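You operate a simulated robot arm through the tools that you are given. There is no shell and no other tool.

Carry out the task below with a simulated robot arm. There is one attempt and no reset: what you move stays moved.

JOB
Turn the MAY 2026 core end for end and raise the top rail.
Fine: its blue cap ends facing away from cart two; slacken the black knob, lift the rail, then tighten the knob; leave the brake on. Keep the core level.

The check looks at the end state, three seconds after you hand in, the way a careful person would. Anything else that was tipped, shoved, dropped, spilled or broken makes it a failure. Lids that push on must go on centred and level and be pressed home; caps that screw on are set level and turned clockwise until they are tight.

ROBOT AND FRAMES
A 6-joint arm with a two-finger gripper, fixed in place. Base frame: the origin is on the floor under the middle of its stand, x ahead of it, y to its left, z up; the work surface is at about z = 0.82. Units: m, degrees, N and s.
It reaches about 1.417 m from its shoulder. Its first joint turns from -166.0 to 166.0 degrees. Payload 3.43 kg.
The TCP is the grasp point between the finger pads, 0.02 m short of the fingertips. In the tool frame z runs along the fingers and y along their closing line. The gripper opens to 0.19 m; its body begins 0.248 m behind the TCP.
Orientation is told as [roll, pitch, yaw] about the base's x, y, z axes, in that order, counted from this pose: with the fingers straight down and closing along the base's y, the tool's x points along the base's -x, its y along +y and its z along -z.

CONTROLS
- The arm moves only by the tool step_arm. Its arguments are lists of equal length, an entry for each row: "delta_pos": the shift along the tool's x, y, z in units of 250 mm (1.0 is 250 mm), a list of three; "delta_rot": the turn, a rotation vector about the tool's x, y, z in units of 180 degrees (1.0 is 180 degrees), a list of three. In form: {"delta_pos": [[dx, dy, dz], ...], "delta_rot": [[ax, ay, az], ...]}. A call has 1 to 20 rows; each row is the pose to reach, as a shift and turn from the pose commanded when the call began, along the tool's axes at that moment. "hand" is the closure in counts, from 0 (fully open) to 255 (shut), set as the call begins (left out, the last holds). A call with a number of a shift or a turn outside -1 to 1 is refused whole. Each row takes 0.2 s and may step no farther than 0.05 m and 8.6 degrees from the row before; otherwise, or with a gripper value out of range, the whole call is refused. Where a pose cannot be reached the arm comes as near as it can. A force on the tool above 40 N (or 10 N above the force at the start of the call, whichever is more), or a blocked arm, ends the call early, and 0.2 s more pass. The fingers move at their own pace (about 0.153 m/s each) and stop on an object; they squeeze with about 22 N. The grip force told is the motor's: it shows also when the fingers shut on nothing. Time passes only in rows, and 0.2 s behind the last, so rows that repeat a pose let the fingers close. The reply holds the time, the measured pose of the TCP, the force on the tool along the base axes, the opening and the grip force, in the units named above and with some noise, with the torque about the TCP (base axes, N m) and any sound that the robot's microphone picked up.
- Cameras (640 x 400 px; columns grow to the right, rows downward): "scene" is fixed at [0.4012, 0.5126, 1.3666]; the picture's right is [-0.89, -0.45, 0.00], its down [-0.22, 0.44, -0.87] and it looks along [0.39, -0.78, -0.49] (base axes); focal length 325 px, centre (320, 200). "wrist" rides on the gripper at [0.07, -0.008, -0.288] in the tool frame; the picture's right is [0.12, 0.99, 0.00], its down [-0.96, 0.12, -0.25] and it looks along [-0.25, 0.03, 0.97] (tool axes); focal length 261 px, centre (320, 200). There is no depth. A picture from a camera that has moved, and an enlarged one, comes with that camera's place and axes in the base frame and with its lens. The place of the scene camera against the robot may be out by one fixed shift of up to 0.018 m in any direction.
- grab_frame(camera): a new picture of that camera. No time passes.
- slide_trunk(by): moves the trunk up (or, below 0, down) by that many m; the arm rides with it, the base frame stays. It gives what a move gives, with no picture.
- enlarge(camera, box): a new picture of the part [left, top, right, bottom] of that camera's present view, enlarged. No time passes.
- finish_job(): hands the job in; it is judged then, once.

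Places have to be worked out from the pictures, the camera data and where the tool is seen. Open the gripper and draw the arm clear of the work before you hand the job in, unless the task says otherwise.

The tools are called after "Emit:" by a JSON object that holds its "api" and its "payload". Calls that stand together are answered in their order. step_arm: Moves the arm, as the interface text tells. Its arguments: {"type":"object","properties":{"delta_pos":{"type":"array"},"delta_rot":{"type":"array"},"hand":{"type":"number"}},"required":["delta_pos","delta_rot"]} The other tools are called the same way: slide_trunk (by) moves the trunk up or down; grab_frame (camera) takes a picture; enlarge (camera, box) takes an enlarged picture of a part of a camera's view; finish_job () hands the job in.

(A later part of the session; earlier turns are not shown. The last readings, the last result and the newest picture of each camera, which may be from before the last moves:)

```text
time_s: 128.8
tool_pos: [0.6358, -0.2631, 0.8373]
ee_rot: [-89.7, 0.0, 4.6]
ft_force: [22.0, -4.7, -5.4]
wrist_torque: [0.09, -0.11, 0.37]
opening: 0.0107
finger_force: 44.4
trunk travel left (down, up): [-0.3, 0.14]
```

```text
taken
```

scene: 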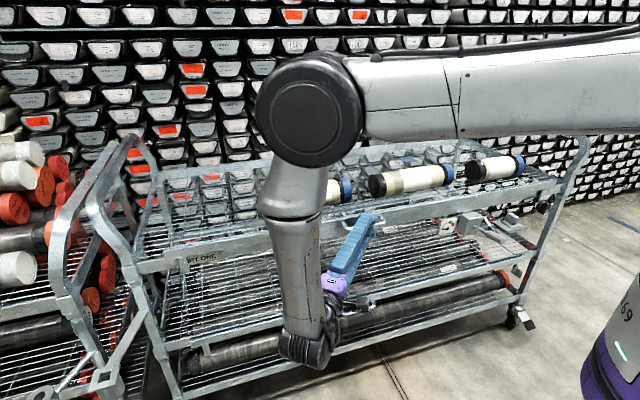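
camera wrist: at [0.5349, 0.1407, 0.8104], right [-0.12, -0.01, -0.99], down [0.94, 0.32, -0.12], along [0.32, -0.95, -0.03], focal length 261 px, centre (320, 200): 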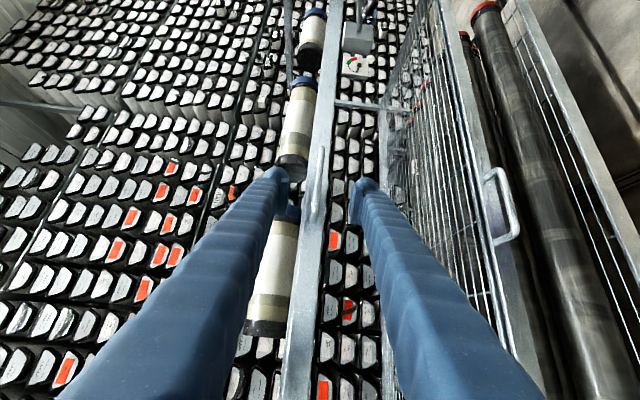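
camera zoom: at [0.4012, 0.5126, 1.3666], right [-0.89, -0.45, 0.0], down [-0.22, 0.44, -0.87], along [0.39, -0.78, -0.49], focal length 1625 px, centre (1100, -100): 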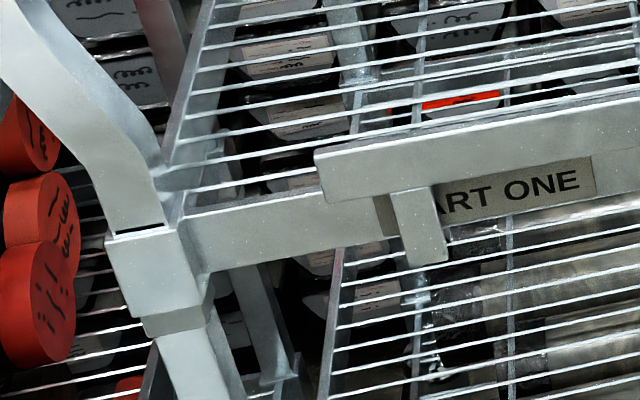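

The lifted rail reveals a “CART ONE” plate, confirming the left cart is cart two. I keep lifting gently to find the end of travel.

Emit:
{"api": "step_arm", "payload": {"delta_pos": [[0, -0.01, 0], [0, -0.02, 0], [0, -0.03, 0], [0, -0.04, 0], [0, -0.05, 0], [0, -0.06, 0], [0, -0.06, 0]], "delta_rot": [[0, 0, 0], [0, 0, 0], [0, 0, 0], [0, 0, 0], [0, 0, 0], [0, 0, 0], [0, 0, 0]]}}

Emit:
{"api": "enlarge", "payload": {"camera": "scene", "box": [522, 180, 562, 212]}}

```text
time_s: 130.4
tool_pos: [0.6361, -0.263, 0.8522]
ee_rot: [-89.7, 0.0, 4.6]
ft_force: [26.5, 2.3, -12.8]
wrist_torque: [0.1, -0.11, 0.34]
opening: 0.0109
finger_force: 43.8
trunk travel left (down, up): [-0.3, 0.14]
```

```text
12.50 times, centred on (542, 196) of scene
camera zoom: at [0.4012, 0.5126, 1.3666], right [-0.89, -0.45, 0.0], down [-0.22, 0.44, -0.87], along [0.39, -0.78, -0.49], focal length 4062 px, centre (-2455, 250)
```

zoom: 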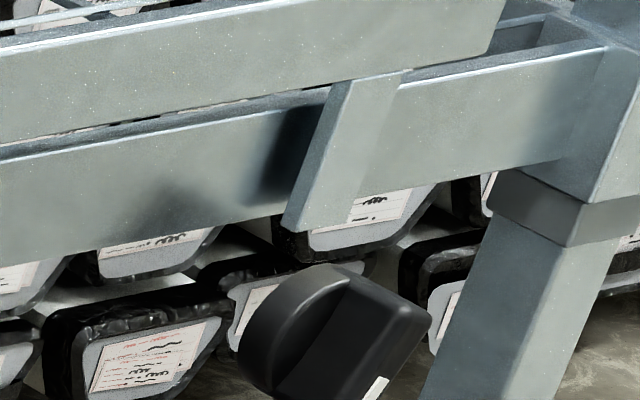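

Rail up 5 cm, load 13 N; a 26 N sideways force is building, which I relieve by 2.5 mm while lifting another centimetre in search of the stop.

Emit:
{"api": "step_arm", "payload": {"delta_pos": [[-0.005, 0, 0], [-0.01, 0, 0], [-0.01, -0.01, 0], [-0.01, -0.02, 0], [-0.01, -0.03, 0], [-0.01, -0.04, 0], [-0.01, -0.04, 0]], "delta_rot": [[0, 0, 0], [0, 0, 0], [0, 0, 0], [0, 0, 0], [0, 0, 0], [0, 0, 0], [0, 0, 0]]}}

Emit:
{"api": "enlarge", "payload": {"camera": "scene", "box": [522, 180, 562, 212]}}

```text
time_s: 131.3
tool_pos: [0.6343, -0.2628, 0.8532]
ee_rot: [-89.3, 0.2, 4.5]
ft_force: [5.2, 1.7, -17.6]
wrist_torque: [0.27, -0.26, 1.01]
opening: 0.0109
finger_force: 43.6
trunk travel left (down, up): [-0.3, 0.14]
stopped in row 4: the force on the tool passed its limit at 44 N (the readings are from after the stop); the commanded pose is now the measured one
```

```text
12.50 times, centred on (542, 196) of scene
camera zoom: at [0.4012, 0.5126, 1.3666], right [-0.89, -0.45, 0.0], down [-0.22, 0.44, -0.87], along [0.39, -0.78, -0.49], focal length 4062 px, centre (-2455, 250)
```

zoom: 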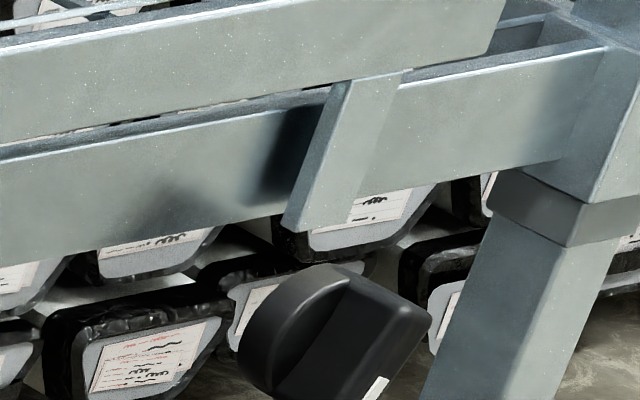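

That is the end stop: about 5 cm of travel, rail fully raised. I ease off 1.5 mm and then open only to ~3 cm so that, if the rail sinks, the lower finger catches it.

Emit:
{"api": "step_arm", "payload": {"delta_pos": [[0, 0.004, 0], [0, 0.004, 0]], "delta_rot": [[0, 0, 0], [0, 0, 0]]}}

Emit:
{"api": "step_arm", "payload": {"delta_pos": [[0, 0, 0], [0, 0, 0], [0, 0, 0], [0, 0, 0]], "delta_rot": [[0, 0, 0], [0, 0, 0], [0, 0, 0], [0, 0, 0]], "hand": 212}}

Emit:
{"api": "enlarge", "payload": {"camera": "scene", "box": [522, 180, 562, 212]}}

Emit:
{"api": "enlarge", "payload": {"camera": "wrist", "box": [256, 130, 384, 230]}}

```text
time_s: 131.9
tool_pos: [0.6357, -0.2624, 0.8523]
ee_rot: [-89.6, 0.2, 4.5]
ft_force: [10.9, 6.4, -12.2]
wrist_torque: [0.1, -0.09, 0.25]
opening: 0.0106
finger_force: 44.4
trunk travel left (down, up): [-0.3, 0.14]
```

```text
time_s: 132.9
tool_pos: [0.6338, -0.2635, 0.8539]
ee_rot: [-89.5, 0.2, 4.3]
ft_force: [-0.1, 0.0, -0.7]
wrist_torque: [0.0, -0.01, 0.02]
opening: 0.0323
finger_force: 0.0
trunk travel left (down, up): [-0.3, 0.14]
```

```text
12.50 times, centred on (542, 196) of scene
camera zoom: at [0.4012, 0.5126, 1.3666], right [-0.89, -0.45, 0.0], down [-0.22, 0.44, -0.87], along [0.39, -0.78, -0.49], focal length 4062 px, centre (-2455, 250)
```

zoom: 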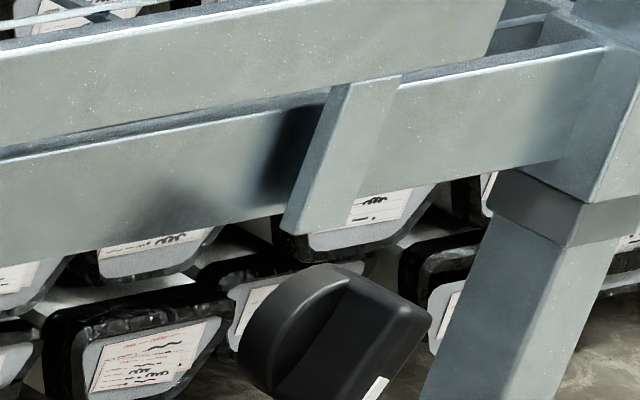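

```text
4.00 times, centred on (320, 180) of wrist
camera zoom: at [0.5414, 0.0182, 0.8644], right [-0.12, 0.0, -0.99], down [0.94, 0.32, -0.12], along [0.32, -0.95, -0.04], focal length 1043 px, centre (320, 280)
```

zoom: 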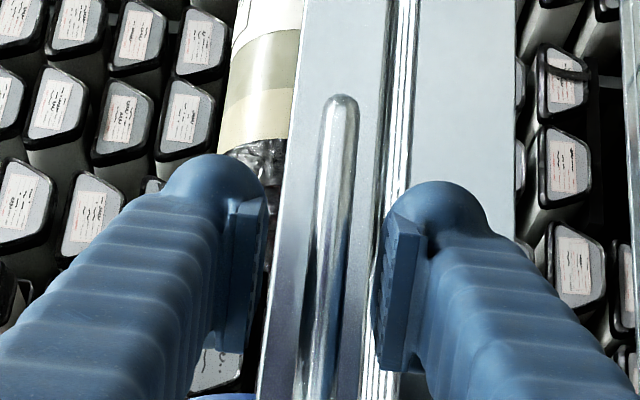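

The rail stays up by itself with nothing touching it. I wait 2 s and check for creeping before opening fully.

Emit:
{"api": "step_arm", "payload": {"delta_pos": [[0, 0, 0], [0, 0, 0], [0, 0, 0], [0, 0, 0], [0, 0, 0], [0, 0, 0], [0, 0, 0], [0, 0, 0], [0, 0, 0], [0, 0, 0]], "delta_rot": [[0, 0, 0], [0, 0, 0], [0, 0, 0], [0, 0, 0], [0, 0, 0], [0, 0, 0], [0, 0, 0], [0, 0, 0], [0, 0, 0], [0, 0, 0]]}}

Emit:
{"api": "enlarge", "payload": {"camera": "wrist", "box": [256, 130, 384, 230]}}

Emit:
{"api": "enlarge", "payload": {"camera": "scene", "box": [522, 180, 562, 212]}}

```text
time_s: 135.1
tool_pos: [0.6344, -0.2643, 0.8528]
ee_rot: [-89.7, 0.2, 4.5]
ft_force: [-0.3, 0.7, -0.5]
wrist_torque: [0.02, 0.0, 0.0]
opening: 0.0318
finger_force: 0.0
trunk travel left (down, up): [-0.3, 0.14]
```

```text
4.00 times, centred on (320, 180) of wrist
camera zoom: at [0.5414, 0.0184, 0.8644], right [-0.12, 0.0, -0.99], down [0.94, 0.32, -0.12], along [0.32, -0.95, -0.04], focal length 1043 px, centre (320, 280)
```

zoom: 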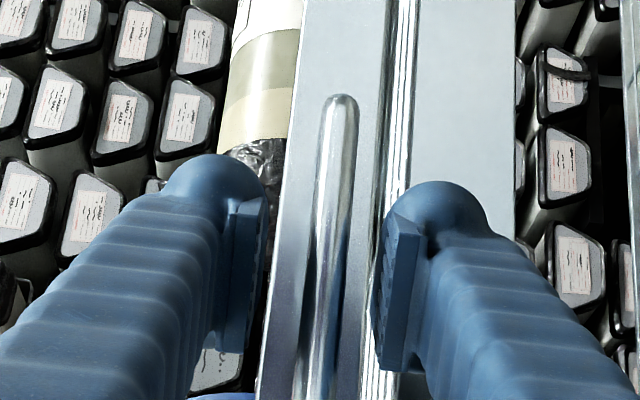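

```text
12.50 times, centred on (542, 196) of scene
camera zoom: at [0.4012, 0.5126, 1.3666], right [-0.89, -0.45, 0.0], down [-0.22, 0.44, -0.87], along [0.39, -0.78, -0.49], focal length 4062 px, centre (-2455, 250)
```

zoom: 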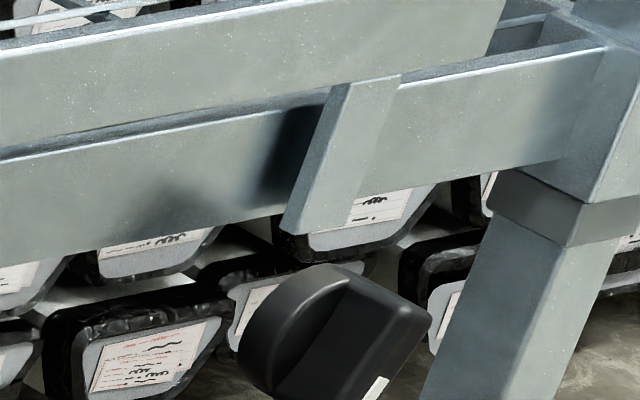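

The rail is stable without support. I open wider and back straight out along the approach line.

Emit:
{"api": "step_arm", "payload": {"delta_pos": [[0, 0.0, 0], [0, 0.0, 0], [0, 0.0, 0]], "delta_rot": [[0, 0, 0], [0, 0, 0], [0, 0, 0]], "hand": 160}}

Emit:
{"api": "step_arm", "payload": {"delta_pos": [[0, 0, -0.04], [0, 0, -0.12], [0, 0, -0.24], [0, 0, -0.38], [0, 0, -0.52], [0, 0, -0.52]], "delta_rot": [[0, 0, 0], [0, 0, 0], [0, 0, 0], [0, 0, 0], [0, 0, 0], [0, 0, 0]]}}

Emit:
{"api": "enlarge", "payload": {"camera": "scene", "box": [522, 180, 562, 212]}}

Emit:
{"api": "grab_frame", "payload": {"camera": "wrist"}}

```text
time_s: 135.9
tool_pos: [0.6342, -0.2626, 0.8524]
ee_rot: [-89.7, 0.2, 4.4]
ft_force: [0.7, 0.6, 0.5]
wrist_torque: [0.0, -0.01, 0.01]
opening: 0.0707
finger_force: 0.1
trunk travel left (down, up): [-0.3, 0.14]
```

```text
time_s: 137.3
tool_pos: [0.6221, -0.1337, 0.8543]
ee_rot: [-89.7, 0.2, 4.2]
ft_force: [0.3, -0.4, -0.3]
wrist_torque: [-0.01, 0.06, -0.01]
opening: 0.0708
finger_force: 0.1
trunk travel left (down, up): [-0.3, 0.14]
```

```text
12.50 times, centred on (542, 196) of scene
camera zoom: at [0.4012, 0.5126, 1.3666], right [-0.89, -0.45, 0.0], down [-0.22, 0.44, -0.87], along [0.39, -0.78, -0.49], focal length 4062 px, centre (-2455, 250)
```

zoom: 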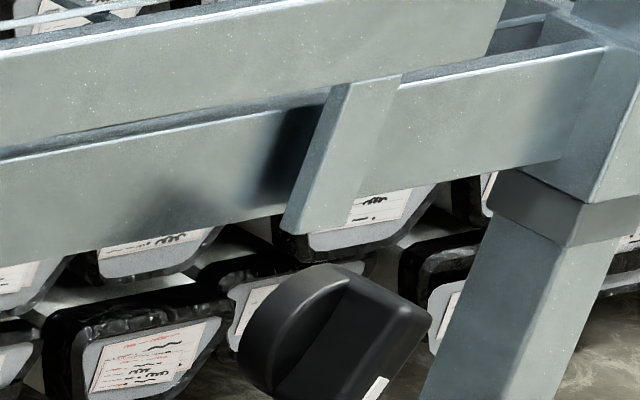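

```text
taken
camera wrist: at [0.53, 0.1473, 0.8655], right [-0.12, 0.0, -0.99], down [0.94, 0.32, -0.12], along [0.32, -0.95, -0.04], focal length 261 px, centre (320, 200)
```

wrist: 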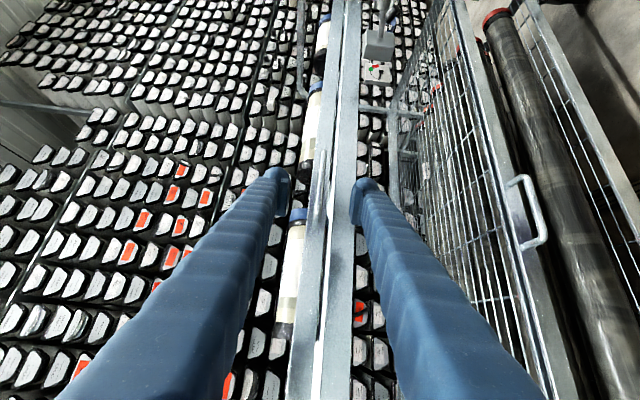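

Rail stays raised. I lift the tool to z≈1.05 and tilt it back toward vertical to see whether the arm is now in its original branch.

Emit:
{"api": "step_arm", "payload": {"delta_pos": [[0, -0.16, 0], [0, -0.32, 0], [0, -0.48, 0], [0, -0.64, 0], [0, -0.8, 0], [0, -0.8, 0]], "delta_rot": [[0, 0, 0], [0, 0, 0], [0, 0, 0], [0, 0, 0], [0, 0, 0], [0, 0, 0]]}}

Emit:
{"api": "step_arm", "payload": {"delta_pos": [[0, 0, 0], [0, 0, 0], [0, 0, 0], [0, 0, 0], [0, 0, 0], [0, 0, 0], [0, 0, 0], [0, 0, 0], [0, 0, 0], [0, 0, 0], [0, 0, 0], [0, 0, 0], [0, 0, 0]], "delta_rot": [[-0.042, 0, 0], [-0.084, 0, 0], [-0.126, 0, 0], [-0.168, 0, 0], [-0.21, 0, 0], [-0.252, 0, 0], [-0.294, 0, 0], [-0.336, 0, 0], [-0.378, 0, 0], [-0.42, 0, 0], [-0.462, 0, 0], [-0.4985, 0, 0], [-0.4985, 0, 0]]}}

Emit:
{"api": "grab_frame", "payload": {"camera": "scene"}}

```text
time_s: 138.7
tool_pos: [0.6241, -0.1353, 1.0536]
ee_rot: [-89.6, 0.1, 4.2]
ft_force: [0.3, 0.1, -0.2]
wrist_torque: [0.0, -0.03, 0.01]
opening: 0.0708
finger_force: 0.1
trunk travel left (down, up): [-0.3, 0.14]
```

```text
time_s: 141.5
tool_pos: [0.6221, -0.1313, 1.0521]
ee_rot: [-10.7, 0.0, 4.0]
ft_force: [0.5, -0.3, 0.4]
wrist_torque: [0.04, 0.06, 0.0]
opening: 0.0709
finger_force: 0.1
out of reach, approached as far as the arm can: row 11, 12, 13
trunk travel left (down, up): [-0.3, 0.14]
```

```text
taken
```

scene: 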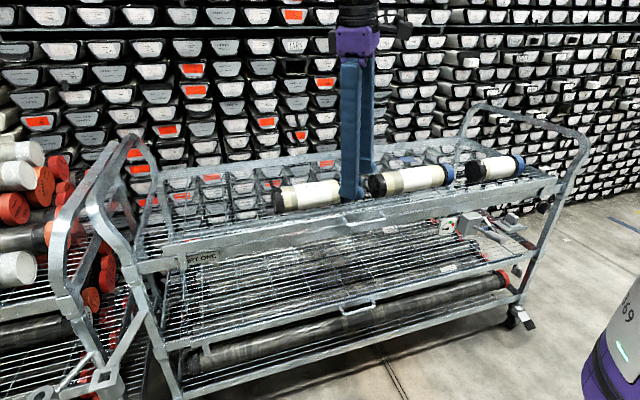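

This branch cannot reach exact vertical from either side but passes with an outward tilt. I reverse my earlier route: tilt 40° outward while moving to (0.79, 0.03), then roll back to the other side.

Emit:
{"api": "step_arm", "payload": {"delta_pos": [[-0.1, 0.08, -0.05], [-0.2, 0.16, -0.1], [-0.3, 0.24, -0.15], [-0.41, 0.32, -0.2], [-0.52, 0.4, -0.25], [-0.62, 0.47, -0.3], [-0.716, 0.542, -0.338], [-0.716, 0.542, -0.338]], "delta_rot": [[0, -0.032, 0], [0, -0.064, 0], [0, -0.096, 0], [0, -0.128, 0], [0, -0.16, 0], [0, -0.19, 0], [0, -0.22, 0], [0, -0.22, 0]]}}

Emit:
{"api": "step_arm", "payload": {"delta_pos": [[0, 0, 0], [0, 0, 0], [0, 0, 0], [0, 0, 0], [0, 0, 0]], "delta_rot": [[-0.03, 0, 0], [-0.06, 0, 0], [-0.09, 0, 0], [-0.12, 0, 0], [-0.12, 0, 0]]}}

```text
time_s: 143.3
tool_pos: [0.7898, 0.0288, 1.1085]
ee_rot: [-13.7, -38.7, 12.0]
ft_force: [0.6, 1.8, 0.7]
wrist_torque: [-0.28, 0.13, -0.22]
opening: 0.0708
finger_force: 0.0
trunk travel left (down, up): [-0.3, 0.14]
```

```text
time_s: 144.5
tool_pos: [0.7905, 0.0282, 1.1101]
ee_rot: [7.8, -38.8, 12.9]
ft_force: [0.0, -0.5, 0.5]
wrist_torque: [0.04, -0.07, 0.02]
opening: 0.0711
finger_force: 0.1
trunk travel left (down, up): [-0.3, 0.14]
```

Crossed over smoothly (roll +8°, pitch −39°). I raise the trunk again for the low horizontal pose at the knob.

Emit:
{"api": "slide_trunk", "payload": {"by": 0.14}}

```text
time_s: 146.1
tool_pos: [0.7918, 0.0297, 1.2492]
ee_rot: [7.7, -38.8, 12.8]
ft_force: [0.1, 0.0, 0.0]
wrist_torque: [-0.01, 0.01, 0.01]
opening: 0.0709
finger_force: 0.0
trunk travel left (down, up): [-0.44, 0.0]
```

I start the arc back along the cart front at z≈1.15–1.25, easing the outward tilt to ~22°.

Emit:
{"api": "step_arm", "payload": {"delta_pos": [[0.08, -0.14, -0.008], [0.17, -0.28, -0.016], [0.26, -0.43, -0.025], [0.35, -0.58, -0.034], [0.44, -0.74, -0.044], [0.5, -0.86, -0.052], [0.551, -0.939, -0.056], [0.551, -0.939, -0.056]], "delta_rot": [[0, 0.014, 0], [0, 0.028, 0], [0, 0.042, 0], [0, 0.056, 0], [0, 0.07, 0], [0, 0.084, 0], [0, 0.094, 0], [0, 0.094, 0]]}}

```text
time_s: 147.9
tool_pos: [0.7503, -0.2214, 1.1498]
ee_rot: [6.6, -22.0, 15.4]
ft_force: [-0.7, -1.2, 0.2]
wrist_torque: [-0.01, -0.02, 0.02]
opening: 0.0709
finger_force: 0.2
trunk travel left (down, up): [-0.44, 0.0]
```

No limits hit. I continue along the arc, turning the tilt direction progressively toward the cart-facing direction.

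Emit:
{"api": "step_arm", "payload": {"delta_pos": [[0.11, -0.084, -0.036], [0.22, -0.168, -0.072], [0.33, -0.252, -0.108], [0.44, -0.335, -0.145], [0.56, -0.42, -0.182], [0.67, -0.505, -0.218], [0.778, -0.587, -0.254], [0.778, -0.587, -0.254]], "delta_rot": [[0.006, 0, -0.0075], [0.012, 0, -0.015], [0.018, -0.001, -0.0226], [0.024, -0.001, -0.03], [0.03, -0.001, -0.0377], [0.036, -0.002, -0.045], [0.0422, -0.002, -0.0528], [0.0422, -0.002, -0.0528]]}}

```text
time_s: 149.7
tool_pos: [0.6, -0.4186, 1.1188]
ee_rot: [-5.0, -22.4, 25.6]
ft_force: [0.8, 0.7, -0.1]
wrist_torque: [0.02, 0.05, 0.0]
opening: 0.0709
finger_force: 0.1
trunk travel left (down, up): [-0.44, 0.0]
```

Still well within reach. Next arc segment to about (0.38, -0.56, 1.10).

Emit:
{"api": "step_arm", "payload": {"delta_pos": [[0.14, -0.022, -0.044], [0.28, -0.044, -0.088], [0.42, -0.066, -0.132], [0.56, -0.088, -0.176], [0.7, -0.11, -0.22], [0.85, -0.132, -0.265], [0.988, -0.152, -0.309], [0.988, -0.152, -0.309]], "delta_rot": [[0.006, 0.003, -0.0085], [0.012, 0.006, -0.017], [0.018, 0.009, -0.0256], [0.024, 0.012, -0.034], [0.03, 0.015, -0.0427], [0.036, 0.018, -0.051], [0.0418, 0.0209, -0.0597], [0.0418, 0.0209, -0.0597]]}}

```text
time_s: 151.5
tool_pos: [0.381, -0.5619, 1.1023]
ee_rot: [-16.1, -16.8, 36.1]
ft_force: [1.5, -0.6, 0.2]
wrist_torque: [-0.03, 0.03, -0.01]
opening: 0.0711
finger_force: 0.1
trunk travel left (down, up): [-0.44, 0.0]
```

Next segment, keeping a generous radius: to about (0.17, -0.68, 1.08).

Emit:
{"api": "step_arm", "payload": {"delta_pos": [[0.134, 0.008, -0.032], [0.268, 0.016, -0.064], [0.402, 0.024, -0.096], [0.536, 0.032, -0.128], [0.67, 0.04, -0.16], [0.806, 0.048, -0.192], [0.942, 0.056, -0.225], [0.942, 0.056, -0.225]], "delta_rot": [[0.0036, 0.0055, -0.0088], [0.0072, 0.011, -0.0177], [0.0107, 0.0167, -0.0265], [0.0143, 0.0222, -0.0354], [0.018, 0.0278, -0.0442], [0.0214, 0.0333, -0.053], [0.025, 0.0389, -0.0619], [0.025, 0.0389, -0.0619]]}}

Emit:
{"api": "grab_frame", "payload": {"camera": "wrist"}}

```text
time_s: 153.3
tool_pos: [0.1688, -0.6791, 1.0814]
ee_rot: [-22.3, -6.5, 44.5]
ft_force: [1.0, -0.2, 0.1]
wrist_torque: [0.0, 0.03, -0.02]
opening: 0.0708
finger_force: 0.0
trunk travel left (down, up): [-0.44, 0.0]
```

```text
taken
camera wrist: at [0.0254, -0.6766, 1.3414], right [-0.7, 0.6, -0.39], down [0.53, 0.8, 0.29], along [0.49, 0.0, -0.87], focal length 261 px, centre (320, 200)
```

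wrist: 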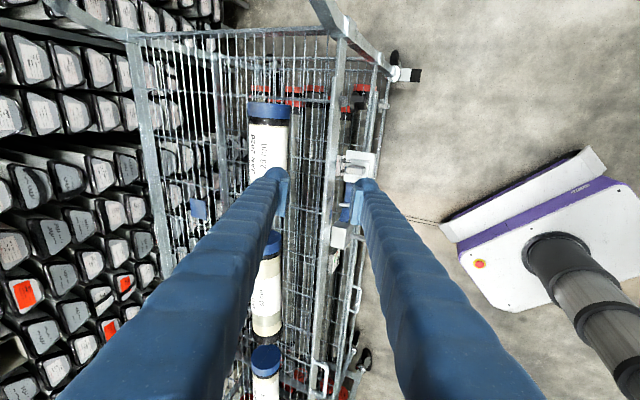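

Good: now above the cart's right front, tilted toward it. I back off to the robot side and descend to z≈0.95 with increasing tilt.

Emit:
{"api": "step_arm", "payload": {"delta_pos": [[0.08, 0.11, 0.01], [0.16, 0.22, 0.03], [0.24, 0.33, 0.06], [0.32, 0.43, 0.1], [0.39, 0.53, 0.14], [0.45, 0.61, 0.18], [0.514, 0.696, 0.217], [0.514, 0.696, 0.217]], "delta_rot": [[0.016, 0.005, -0.002], [0.032, 0.01, -0.004], [0.048, 0.015, -0.006], [0.064, 0.02, -0.008], [0.08, 0.025, -0.01], [0.096, 0.03, -0.012], [0.111, 0.0334, -0.0137], [0.111, 0.0334, -0.0137]]}}

```text
time_s: 155.1
tool_pos: [-0.0118, -0.6568, 0.9528]
ee_rot: [-42.4, -0.2, 43.3]
ft_force: [-0.2, -0.4, -0.6]
wrist_torque: [-0.01, 0.09, -0.02]
opening: 0.0707
finger_force: 0.2
trunk travel left (down, up): [-0.44, 0.0]
```

Excellent, no limits hit. I complete the tilt to horizontal while lowering to the pre-approach point 12 cm in front of the knob.

Emit:
{"api": "step_arm", "payload": {"delta_pos": [[-0.001, 0.04, 0.08], [-0.002, 0.08, 0.16], [-0.003, 0.125, 0.25], [-0.004, 0.17, 0.345], [-0.005, 0.215, 0.44], [-0.006, 0.26, 0.53], [-0.006, 0.31, 0.63], [-0.007, 0.363, 0.741], [-0.007, 0.363, 0.741]], "delta_rot": [[0.033, -0.0014, -0.0015], [0.066, -0.003, -0.003], [0.099, -0.004, -0.0045], [0.132, -0.0055, -0.006], [0.165, -0.007, -0.0075], [0.198, -0.008, -0.009], [0.231, -0.0095, -0.0105], [0.264, -0.011, -0.012], [0.264, -0.011, -0.012]]}}

Emit:
{"api": "grab_frame", "payload": {"camera": "wrist"}}

Emit:
{"api": "enlarge", "payload": {"camera": "wrist", "box": [256, 130, 384, 210]}}

```text
time_s: 157.1
tool_pos: [0.0256, -0.7004, 0.7523]
ee_rot: [-89.9, 1.0, 45.9]
ft_force: [0.6, -0.3, 0.1]
wrist_torque: [0.01, -0.02, -0.01]
opening: 0.0706
finger_force: 0.0
trunk travel left (down, up): [-0.44, 0.0]
```

```text
taken
camera wrist: at [-0.2307, -0.5504, 0.7636], right [-0.1, -0.1, -0.99], down [0.49, 0.86, -0.13], along [0.87, -0.5, -0.04], focal length 261 px, centre (320, 200)
```

wrist: 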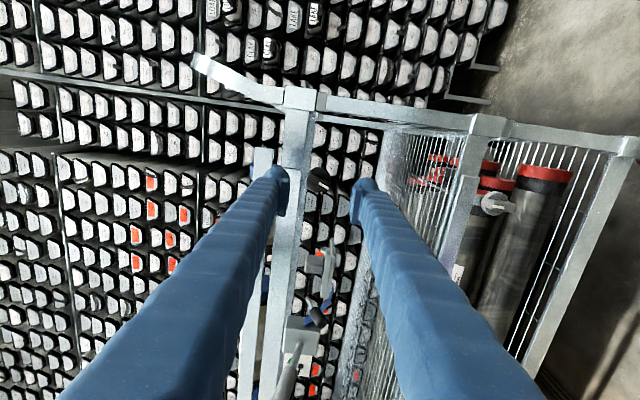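

```text
5.00 times, centred on (320, 170) of wrist
camera zoom: at [-0.2307, -0.5504, 0.7636], right [-0.1, -0.1, -0.99], down [0.49, 0.86, -0.13], along [0.87, -0.5, -0.04], focal length 1303 px, centre (320, 350)
```

zoom: 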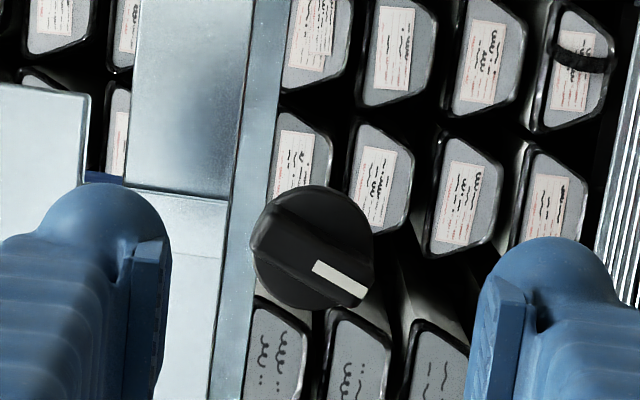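

Back at the knob, with the rail still up (its tab now above). The wing's mark points down/left as I left it. I align 4 mm/2.5 mm and spin −69° so the fingers straddle the wing.

Emit:
{"api": "step_arm", "payload": {"delta_pos": [[-0.008, -0.005, 0], [-0.016, -0.0096, 0], [-0.016, -0.0096, 0], [-0.016, -0.0096, 0], [-0.016, -0.0096, 0], [-0.016, -0.0096, 0], [-0.016, -0.0096, 0], [-0.016, -0.0096, 0], [-0.016, -0.0096, 0], [-0.016, -0.0096, 0]], "delta_rot": [[0, 0, -0.0426], [0, 0, -0.0852], [0, 0, -0.1278], [0, 0, -0.1704], [0, 0, -0.213], [0, 0, -0.2556], [0, 0, -0.298], [0, 0, -0.3406], [0, 0, -0.3833], [0, 0, -0.3833]], "hand": 178}}

Emit:
{"api": "enlarge", "payload": {"camera": "wrist", "box": [256, 130, 384, 210]}}

```text
time_s: 159.3
tool_pos: [0.0301, -0.6966, 0.755]
ee_rot: [-89.6, 70.1, 46.4]
ft_force: [-0.7, 0.5, -0.1]
wrist_torque: [0.0, 0.02, -0.02]
opening: 0.0573
finger_force: 0.0
trunk travel left (down, up): [-0.44, 0.0]
```

```text
5.00 times, centred on (320, 170) of wrist
camera zoom: at [-0.1885, -0.5072, 0.8254], right [-0.68, -0.7, -0.23], down [-0.03, 0.33, -0.94], along [0.73, -0.63, -0.24], focal length 1303 px, centre (320, 350)
```

zoom: 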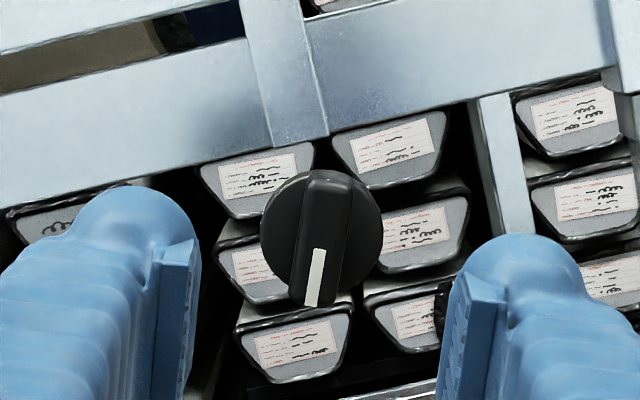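

Aligned within ~2 mm, with the wing square to the fingers. I advance 0.119 m to the grip depth that worked before.

Emit:
{"api": "step_arm", "payload": {"delta_pos": [[0, 0, 0.06], [0, 0, 0.14], [0, 0, 0.22], [0, 0, 0.3], [0, 0, 0.37], [0, 0, 0.42], [0, 0, 0.455], [0, 0, 0.476], [0, 0, 0.476]], "delta_rot": [[0, 0, 0], [0, 0, 0], [0, 0, 0], [0, 0, 0], [0, 0, 0], [0, 0, 0], [0, 0, 0], [0, 0, 0], [0, 0, 0]]}}

Emit:
{"api": "enlarge", "payload": {"camera": "wrist", "box": [256, 150, 384, 230]}}

Emit:
{"api": "enlarge", "payload": {"camera": "scene", "box": [500, 180, 580, 230]}}

```text
time_s: 161.3
tool_pos: [0.1162, -0.7775, 0.7538]
ee_rot: [-89.6, 69.9, 46.4]
ft_force: [0.9, 0.3, -0.1]
wrist_torque: [-0.02, 0.01, 0.03]
opening: 0.0572
finger_force: 0.2
trunk travel left (down, up): [-0.44, 0.0]
```

```text
5.00 times, centred on (320, 190) of wrist
camera zoom: at [-0.1014, -0.589, 0.8246], right [-0.68, -0.7, -0.23], down [-0.03, 0.33, -0.94], along [0.73, -0.63, -0.24], focal length 1303 px, centre (320, 250)
```

zoom: 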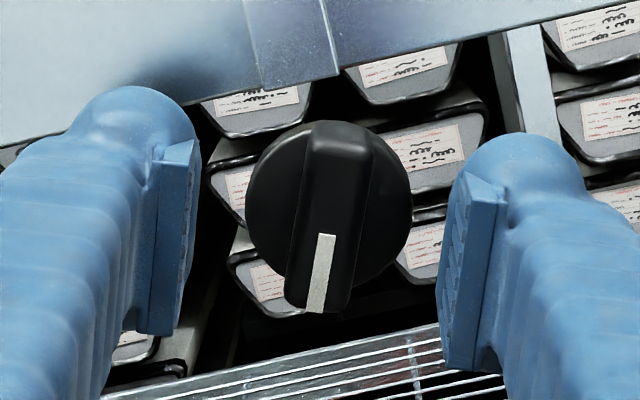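

```text
8.00 times, centred on (540, 205) of scene
camera zoom: at [0.4012, 0.5126, 1.3666], right [-0.89, -0.45, 0.0], down [-0.22, 0.44, -0.87], along [0.39, -0.78, -0.49], focal length 2600 px, centre (-1440, 160)
```

zoom: 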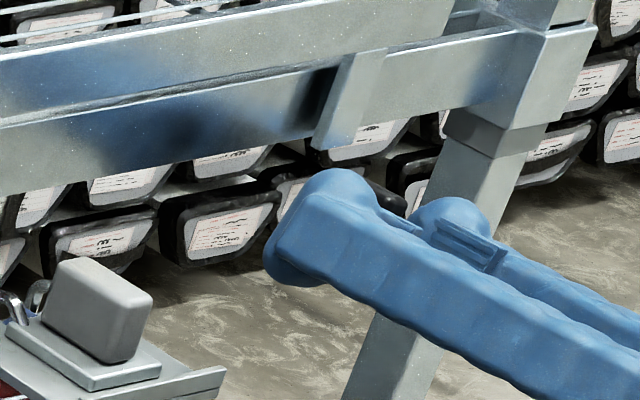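

The wing is ~3 mm off-centre in both directions; I correct that and close.

Emit:
{"api": "step_arm", "payload": {"delta_pos": [[0.008, 0.012, 0], [0.01, 0.012, 0]], "delta_rot": [[0, 0, 0], [0, 0, 0]]}}

Emit:
{"api": "step_arm", "payload": {"delta_pos": [[0, 0, 0], [0, 0, 0], [0, 0, 0], [0, 0, 0], [0, 0, 0]], "delta_rot": [[0, 0, 0], [0, 0, 0], [0, 0, 0], [0, 0, 0], [0, 0, 0]], "hand": 255}}

Emit:
{"api": "enlarge", "payload": {"camera": "wrist", "box": [256, 150, 384, 230]}}

```text
time_s: 161.9
tool_pos: [0.1144, -0.7811, 0.754]
ee_rot: [-89.5, 70.1, 46.4]
ft_force: [0.1, 0.7, 0.2]
wrist_torque: [-0.01, 0.02, 0.03]
opening: 0.0573
finger_force: 0.0
trunk travel left (down, up): [-0.44, 0.0]
```

```text
time_s: 163.1
tool_pos: [0.115, -0.7797, 0.7559]
ee_rot: [-89.5, 70.0, 46.5]
ft_force: [9.2, 9.9, 2.7]
wrist_torque: [-0.03, -0.03, 0.07]
opening: 0.0151
finger_force: 45.0
trunk travel left (down, up): [-0.44, 0.0]
```

```text
5.00 times, centred on (320, 190) of wrist
camera zoom: at [-0.1032, -0.5914, 0.826], right [-0.68, -0.7, -0.23], down [-0.03, 0.33, -0.94], along [0.74, -0.63, -0.24], focal length 1303 px, centre (320, 250)
```

zoom: 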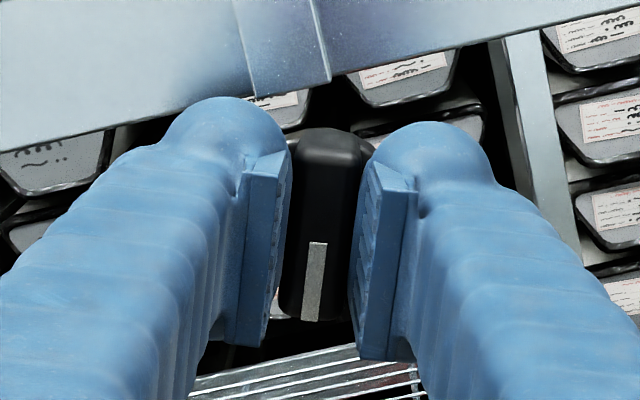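

Gripped well (13 N side force only). I trim ~1 mm and turn clockwise 45°.

Emit:
{"api": "step_arm", "payload": {"delta_pos": [[0, -0.005, 0], [0, -0.005, 0], [0, -0.005, 0], [0, -0.005, 0], [0, -0.005, 0], [0, -0.005, 0], [0, -0.005, 0], [0, -0.005, 0], [0, -0.005, 0], [0, -0.005, 0], [0, -0.005, 0], [0, -0.005, 0]], "delta_rot": [[0, 0, 0.01], [0, 0, 0.033], [0, 0, 0.056], [0, 0, 0.079], [0, 0, 0.102], [0, 0, 0.125], [0, 0, 0.148], [0, 0, 0.171], [0, 0, 0.194], [0, 0, 0.217], [0, 0, 0.25], [0, 0, 0.25]]}}

```text
time_s: 165.7
tool_pos: [0.1147, -0.7815, 0.7551]
ee_rot: [-89.7, 25.0, 46.0]
ft_force: [13.8, -9.3, -13.7]
wrist_torque: [0.03, 0.1, 0.0]
opening: 0.0152
finger_force: 45.0
trunk travel left (down, up): [-0.44, 0.0]
```

Turning smoothly; small downward and inward pulls, which I follow by ~1.3 mm. Another 45° clockwise.

Emit:
{"api": "step_arm", "payload": {"delta_pos": [[-0.0022, 0.0047, 0.006], [-0.0022, 0.0047, 0.006], [-0.0022, 0.0047, 0.006], [-0.0022, 0.0047, 0.006], [-0.0022, 0.0047, 0.006], [-0.0022, 0.0047, 0.006], [-0.0022, 0.0047, 0.006], [-0.0022, 0.0047, 0.006], [-0.0022, 0.0047, 0.006], [-0.0022, 0.0047, 0.006], [-0.0022, 0.0047, 0.006], [-0.0022, 0.0047, 0.006]], "delta_rot": [[0, 0, 0.01], [0, 0, 0.033], [0, 0, 0.056], [0, 0, 0.079], [0, 0, 0.102], [0, 0, 0.125], [0, 0, 0.148], [0, 0, 0.171], [0, 0, 0.194], [0, 0, 0.217], [0, 0, 0.25], [0, 0, 0.25]]}}

```text
time_s: 167.8
tool_pos: [0.1152, -0.7806, 0.7546]
ee_rot: [-89.7, -10.6, 45.7]
ft_force: [-6.6, 6.1, -4.5]
wrist_torque: [0.02, -0.02, 0.16]
opening: 0.0148
finger_force: 45.0
trunk travel left (down, up): [-0.44, 0.0]
stopped in row 10: the force on the tool passed its limit at 41 N (the readings are from after the stop); the commanded pose is now the measured one
```

A transient side force stopped it at ~80° of turn; now relaxed and re-zeroed. I continue clockwise in smaller steps.

Emit:
{"api": "step_arm", "payload": {"delta_pos": [[0, 0, 0], [0, 0, 0], [0, 0, 0], [0, 0, 0], [0, 0, 0], [0, 0, 0], [0, 0, 0], [0, 0, 0], [0, 0, 0], [0, 0, 0]], "delta_rot": [[0, 0, 0.018], [0, 0, 0.036], [0, 0, 0.054], [0, 0, 0.072], [0, 0, 0.09], [0, 0, 0.108], [0, 0, 0.126], [0, 0, 0.144], [0, 0, 0.162], [0, 0, 0.162]]}}

```text
time_s: 170.0
tool_pos: [0.1153, -0.7809, 0.755]
ee_rot: [-89.6, -39.7, 45.6]
ft_force: [-21.2, 14.2, -15.0]
wrist_torque: [0.12, 0.16, -0.16]
opening: 0.015
finger_force: 44.9
trunk travel left (down, up): [-0.44, 0.0]
```

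Now ~110° clockwise. I relieve the axial and vertical push and continue toward the original position.

Emit:
{"api": "step_arm", "payload": {"delta_pos": [[0.0033, 0.004, -0.006], [0.0033, 0.004, -0.006], [0.0033, 0.004, -0.006], [0.0033, 0.004, -0.006], [0.0033, 0.004, -0.006], [0.0033, 0.004, -0.006], [0.0033, 0.004, -0.006], [0.0033, 0.004, -0.006], [0.0033, 0.004, -0.006], [0.0033, 0.004, -0.006], [0.0033, 0.004, -0.006]], "delta_rot": [[0, 0, 0.0], [0, 0, 0.018], [0, 0, 0.036], [0, 0, 0.054], [0, 0, 0.072], [0, 0, 0.09], [0, 0, 0.108], [0, 0, 0.126], [0, 0, 0.144], [0, 0, 0.162], [0, 0, 0.162]]}}

Emit:
{"api": "enlarge", "payload": {"camera": "wrist", "box": [256, 150, 384, 230]}}

```text
time_s: 172.4
tool_pos: [0.1156, -0.7804, 0.7533]
ee_rot: [-89.4, -68.8, 45.4]
ft_force: [20.0, -17.9, 15.0]
wrist_torque: [-0.15, -0.14, 0.02]
opening: 0.0151
finger_force: 44.6
trunk travel left (down, up): [-0.44, 0.0]
```

```text
5.00 times, centred on (320, 190) of wrist
camera zoom: at [-0.1153, -0.6035, 0.6924], right [0.61, 0.64, -0.47], down [0.14, 0.5, 0.86], along [0.78, -0.59, 0.21], focal length 1303 px, centre (320, 250)
```

zoom: 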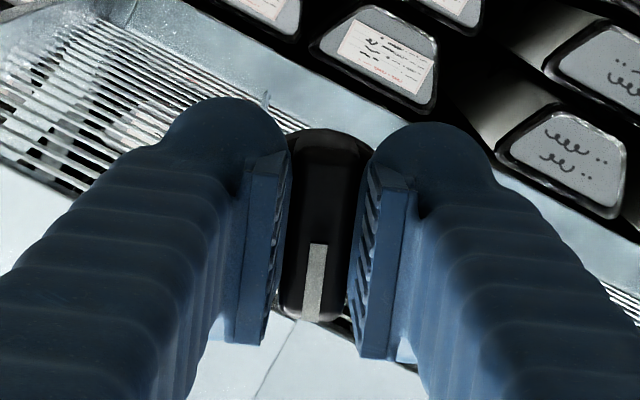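

About 139° back; 21° remain to the original mark-up position. I trim forces and continue, watching for a resisting torque.

Emit:
{"api": "step_arm", "payload": {"delta_pos": [[-0.0037, -0.0014, 0.003], [-0.0037, -0.0014, 0.003], [-0.0037, -0.0014, 0.003], [-0.0037, -0.0014, 0.003], [-0.0037, -0.0014, 0.003], [-0.0037, -0.0014, 0.003], [-0.0037, -0.0014, 0.003]], "delta_rot": [[0, 0, 0.0], [0, 0, 0.018], [0, 0, 0.036], [0, 0, 0.054], [0, 0, 0.072], [0, 0, 0.085], [0, 0, 0.085]]}}

```text
time_s: 174.0
tool_pos: [0.1165, -0.7787, 0.7527]
ee_rot: [-86.3, -84.1, 42.2]
ft_force: [12.5, -12.4, -2.9]
wrist_torque: [0.08, 0.06, -0.02]
opening: 0.0149
finger_force: 44.7
trunk travel left (down, up): [-0.44, 0.0]
```

At 153°, no resistance yet. I continue in small steps past the original angle to feel for tightness.

Emit:
{"api": "step_arm", "payload": {"delta_pos": [[0, 0, 0.0], [0, 0, 0.0], [0, 0, 0.0], [0, 0, 0.0], [0, 0, 0], [0, 0, 0]], "delta_rot": [[0, 0, 0.011], [0, 0, 0.022], [0, 0, 0.033], [0, 0, 0.044], [0, 0, 0.055], [0, 0, 0.055]]}}

Emit:
{"api": "enlarge", "payload": {"camera": "wrist", "box": [256, 150, 384, 230]}}

```text
time_s: 175.4
tool_pos: [0.1163, -0.7787, 0.7528]
ee_rot: [85.4, -85.9, -129.5]
ft_force: [-4.3, 4.4, -10.1]
wrist_torque: [-0.76, 1.06, -0.05]
opening: 0.0158
finger_force: 45.3
trunk travel left (down, up): [-0.44, 0.0]
```

```text
5.00 times, centred on (320, 190) of wrist
camera zoom: at [-0.0939, -0.5809, 0.6848], right [0.7, 0.72, -0.05], down [-0.14, 0.2, 0.97], along [0.7, -0.67, 0.24], focal length 1303 px, centre (320, 250)
```

zoom: 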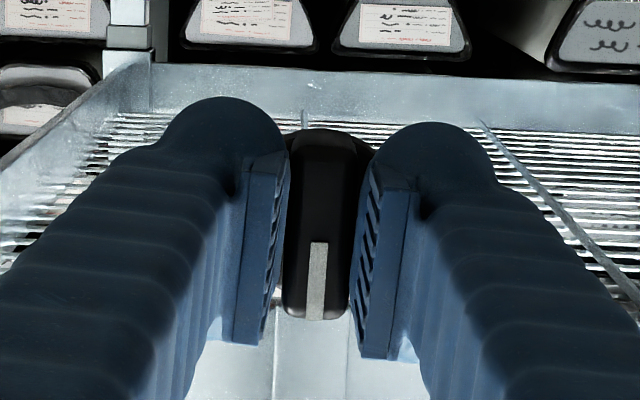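

Clear resistance now: about 1.3 N·m opposing, with the mark back at the top – the knob is seated. I add a few degrees more to make sure it is tight.

Emit:
{"api": "step_arm", "payload": {"delta_pos": [[0, 0, 0.0], [0, 0, 0.0], [0, 0, 0.0], [0, 0, 0]], "delta_rot": [[0, 0, 0.01], [0, 0, 0.02], [0, 0, 0.03], [0, 0, 0.03]]}}

```text
time_s: 176.4
tool_pos: [0.1162, -0.7801, 0.7537]
ee_rot: [88.6, -80.6, -132.7]
ft_force: [-9.9, 11.5, -6.5]
wrist_torque: [-1.06, 1.14, 0.01]
opening: 0.0184
finger_force: 45.2
trunk travel left (down, up): [-0.44, 0.0]
```

Tight: 1.55 N·m and the pads begin to slip on the wing. I open straight away so as not to turn it back, then retreat.

Emit:
{"api": "step_arm", "payload": {"delta_pos": [[0, 0, 0], [0, 0, 0], [0, 0, 0]], "delta_rot": [[0, 0, 0], [0, 0, 0], [0, 0, 0]], "hand": 178}}

Emit:
{"api": "step_arm", "payload": {"delta_pos": [[0, 0, -0.04], [0, 0, -0.12], [0, 0, -0.24], [0, 0, -0.38], [0, 0, -0.5], [0, 0, -0.5]], "delta_rot": [[0, 0, 0], [0, 0, 0], [0, 0, 0], [0, 0, 0], [0, 0, 0], [0, 0, 0]]}}

Emit:
{"api": "enlarge", "payload": {"camera": "wrist", "box": [256, 130, 384, 210]}}

Emit:
{"api": "enlarge", "payload": {"camera": "scene", "box": [500, 180, 580, 230]}}

Emit:
{"api": "grab_frame", "payload": {"camera": "scene"}}

```text
time_s: 177.2
tool_pos: [0.1162, -0.7805, 0.7526]
ee_rot: [88.3, -80.6, -132.5]
ft_force: [0.5, -0.5, 0.0]
wrist_torque: [0.01, 0.01, -0.01]
opening: 0.0575
finger_force: 0.0
trunk travel left (down, up): [-0.44, 0.0]
```

```text
time_s: 178.6
tool_pos: [0.0246, -0.6909, 0.7533]
ee_rot: [88.5, -80.6, -132.6]
ft_force: [0.1, 0.9, -0.1]
wrist_torque: [-0.01, 0.01, -0.03]
opening: 0.0575
finger_force: 0.1
trunk travel left (down, up): [-0.44, 0.0]
```

```text
5.00 times, centred on (320, 170) of wrist
camera zoom: at [-0.1797, -0.4883, 0.6842], right [0.69, 0.72, 0.04], down [-0.2, 0.14, 0.97], along [0.69, -0.68, 0.24], focal length 1303 px, centre (320, 350)
```

zoom: 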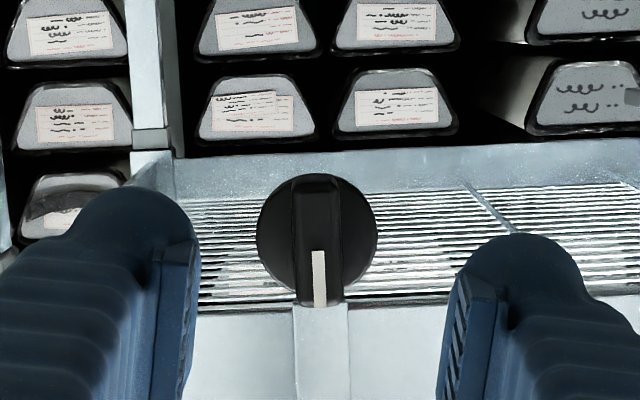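

```text
8.00 times, centred on (540, 205) of scene
camera zoom: at [0.4012, 0.5126, 1.3666], right [-0.89, -0.45, 0.0], down [-0.22, 0.44, -0.87], along [0.39, -0.78, -0.49], focal length 2600 px, centre (-1440, 160)
```

zoom: 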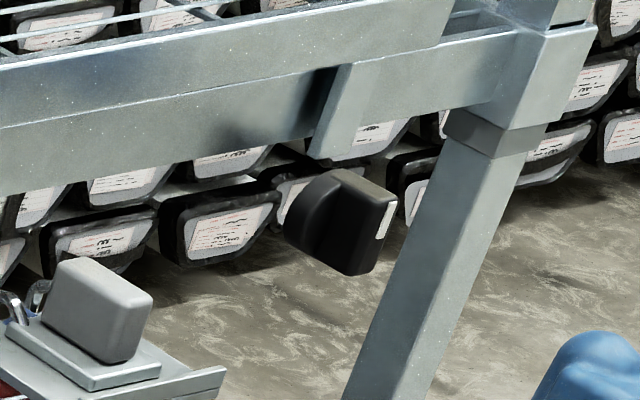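

```text
taken
```

scene: 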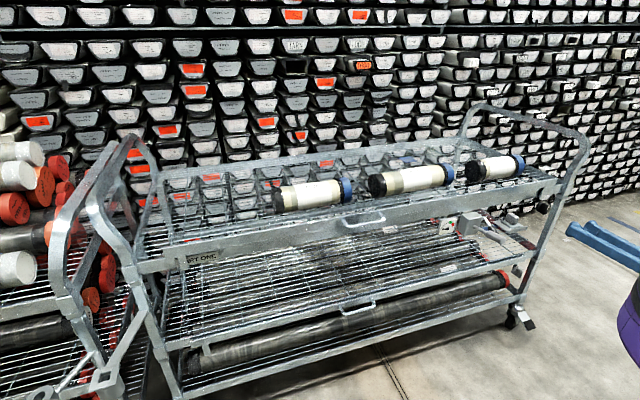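

The knob's mark is back at the top. The rail seems a touch lower than before, so I compare with the same zoom as earlier.

Emit:
{"api": "enlarge", "payload": {"camera": "scene", "box": [522, 180, 562, 212]}}

Emit:
{"api": "enlarge", "payload": {"camera": "scene", "box": [100, 220, 228, 300]}}

Emit:
{"api": "enlarge", "payload": {"camera": "scene", "box": [300, 180, 428, 260]}}

```text
12.50 times, centred on (542, 196) of scene
camera zoom: at [0.4012, 0.5126, 1.3666], right [-0.89, -0.45, 0.0], down [-0.22, 0.44, -0.87], along [0.39, -0.78, -0.49], focal length 4062 px, centre (-2455, 250)
```

zoom: 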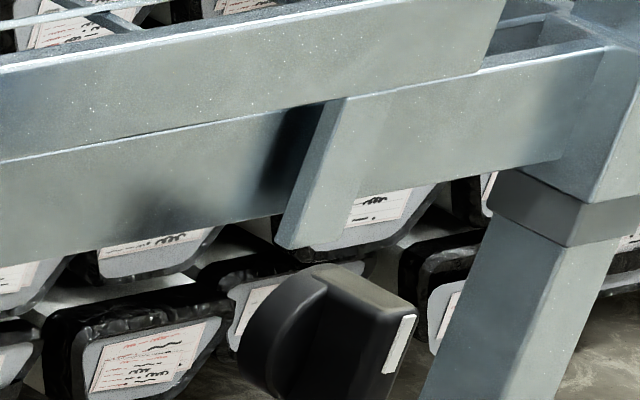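

```text
5.00 times, centred on (164, 260) of scene
camera zoom: at [0.4012, 0.5126, 1.3666], right [-0.89, -0.45, 0.0], down [-0.22, 0.44, -0.87], along [0.39, -0.78, -0.49], focal length 1625 px, centre (1100, -100)
```

zoom: 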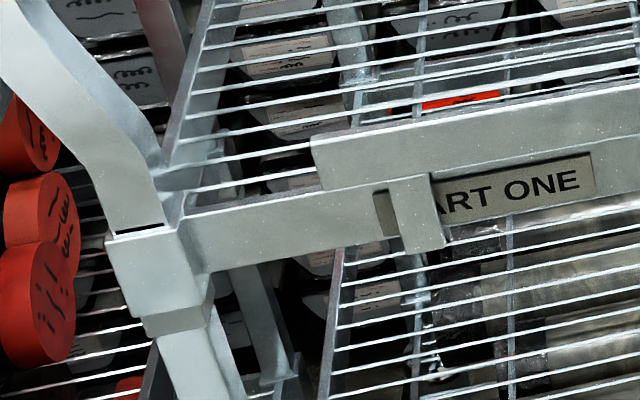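

```text
5.00 times, centred on (364, 220) of scene
camera zoom: at [0.4012, 0.5126, 1.3666], right [-0.89, -0.45, 0.0], down [-0.22, 0.44, -0.87], along [0.39, -0.78, -0.49], focal length 1625 px, centre (100, 100)
```

zoom: 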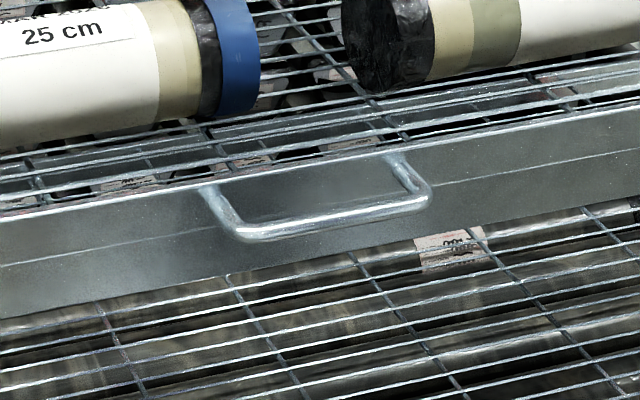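

The rail sank about 5 mm of its 50 mm before I tightened the knob. I wait 4 s to verify that it is now truly locked.

Emit:
{"api": "step_arm", "payload": {"delta_pos": [[0, 0, 0], [0, 0, 0], [0, 0, 0], [0, 0, 0], [0, 0, 0], [0, 0, 0], [0, 0, 0], [0, 0, 0], [0, 0, 0], [0, 0, 0], [0, 0, 0], [0, 0, 0], [0, 0, 0], [0, 0, 0], [0, 0, 0], [0, 0, 0], [0, 0, 0], [0, 0, 0], [0, 0, 0], [0, 0, 0]], "delta_rot": [[0, 0, 0], [0, 0, 0], [0, 0, 0], [0, 0, 0], [0, 0, 0], [0, 0, 0], [0, 0, 0], [0, 0, 0], [0, 0, 0], [0, 0, 0], [0, 0, 0], [0, 0, 0], [0, 0, 0], [0, 0, 0], [0, 0, 0], [0, 0, 0], [0, 0, 0], [0, 0, 0], [0, 0, 0], [0, 0, 0]]}}

Emit:
{"api": "enlarge", "payload": {"camera": "scene", "box": [522, 180, 562, 212]}}

```text
time_s: 182.8
tool_pos: [0.0249, -0.6915, 0.7529]
ee_rot: [88.4, -80.5, -132.5]
ft_force: [0.3, -0.3, 0.4]
wrist_torque: [-0.02, -0.01, -0.01]
opening: 0.0574
finger_force: 0.1
trunk travel left (down, up): [-0.44, 0.0]
```

```text
12.50 times, centred on (542, 196) of scene
camera zoom: at [0.4012, 0.5126, 1.3666], right [-0.89, -0.45, 0.0], down [-0.22, 0.44, -0.87], along [0.39, -0.78, -0.49], focal length 4062 px, centre (-2455, 250)
```

zoom: 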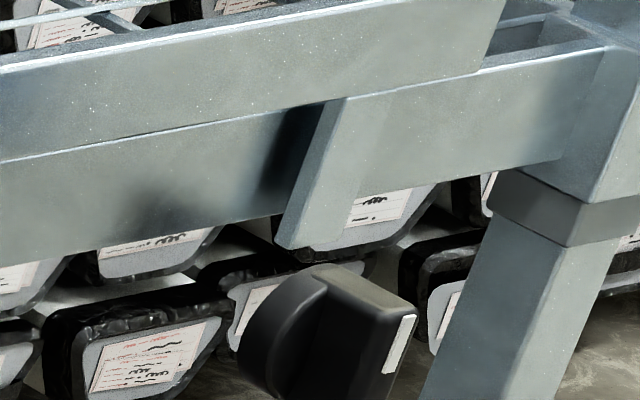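

The rail is locked (no movement in 4 s), about 45 mm up, with the knob at its tight stop. Now I withdraw: retreat, unspin the wrist, then rise and tilt back the way I came.

Emit:
{"api": "step_arm", "payload": {"delta_pos": [[0, 0, -0.01], [0, 0, -0.02], [0, 0, -0.03], [0, 0, -0.04], [0, 0, -0.05], [0, 0, -0.06], [0, 0, -0.07], [0, 0, -0.08], [0, 0, -0.09], [0, 0, -0.1], [0, 0, -0.11], [0, 0, -0.12], [0, 0, -0.12]], "delta_rot": [[0, 0, -0.046], [0, 0, -0.092], [0, 0, -0.138], [0, 0, -0.184], [0, 0, -0.23], [0, 0, -0.276], [0, 0, -0.322], [0, 0, -0.368], [0, 0, -0.414], [0, 0, -0.46], [0, 0, -0.506], [0, 0, -0.552], [0, 0, -0.552]]}}

Emit:
{"api": "enlarge", "payload": {"camera": "wrist", "box": [180, 100, 436, 260]}}

```text
time_s: 185.6
tool_pos: [0.0035, -0.6716, 0.7545]
ee_rot: [-89.7, 0.0, 45.9]
ft_force: [0.1, 0.5, -0.8]
wrist_torque: [0.03, 0.0, -0.03]
opening: 0.0572
finger_force: 0.1
trunk travel left (down, up): [-0.44, 0.0]
```

```text
2.50 times, centred on (308, 180) of wrist
camera zoom: at [-0.2524, -0.5221, 0.7647], right [-0.09, -0.08, -0.99], down [0.49, 0.86, -0.12], along [0.87, -0.5, -0.03], focal length 652 px, centre (350, 250)
```

zoom: 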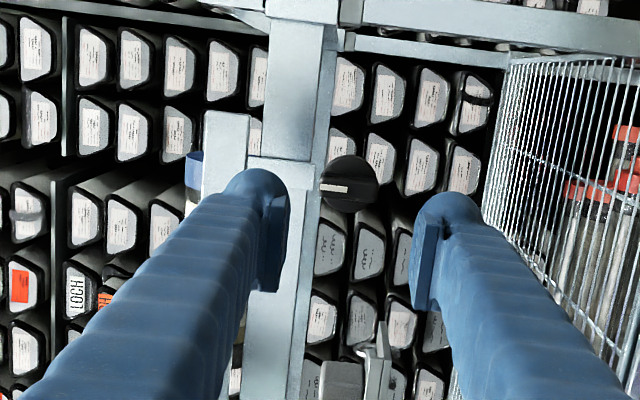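

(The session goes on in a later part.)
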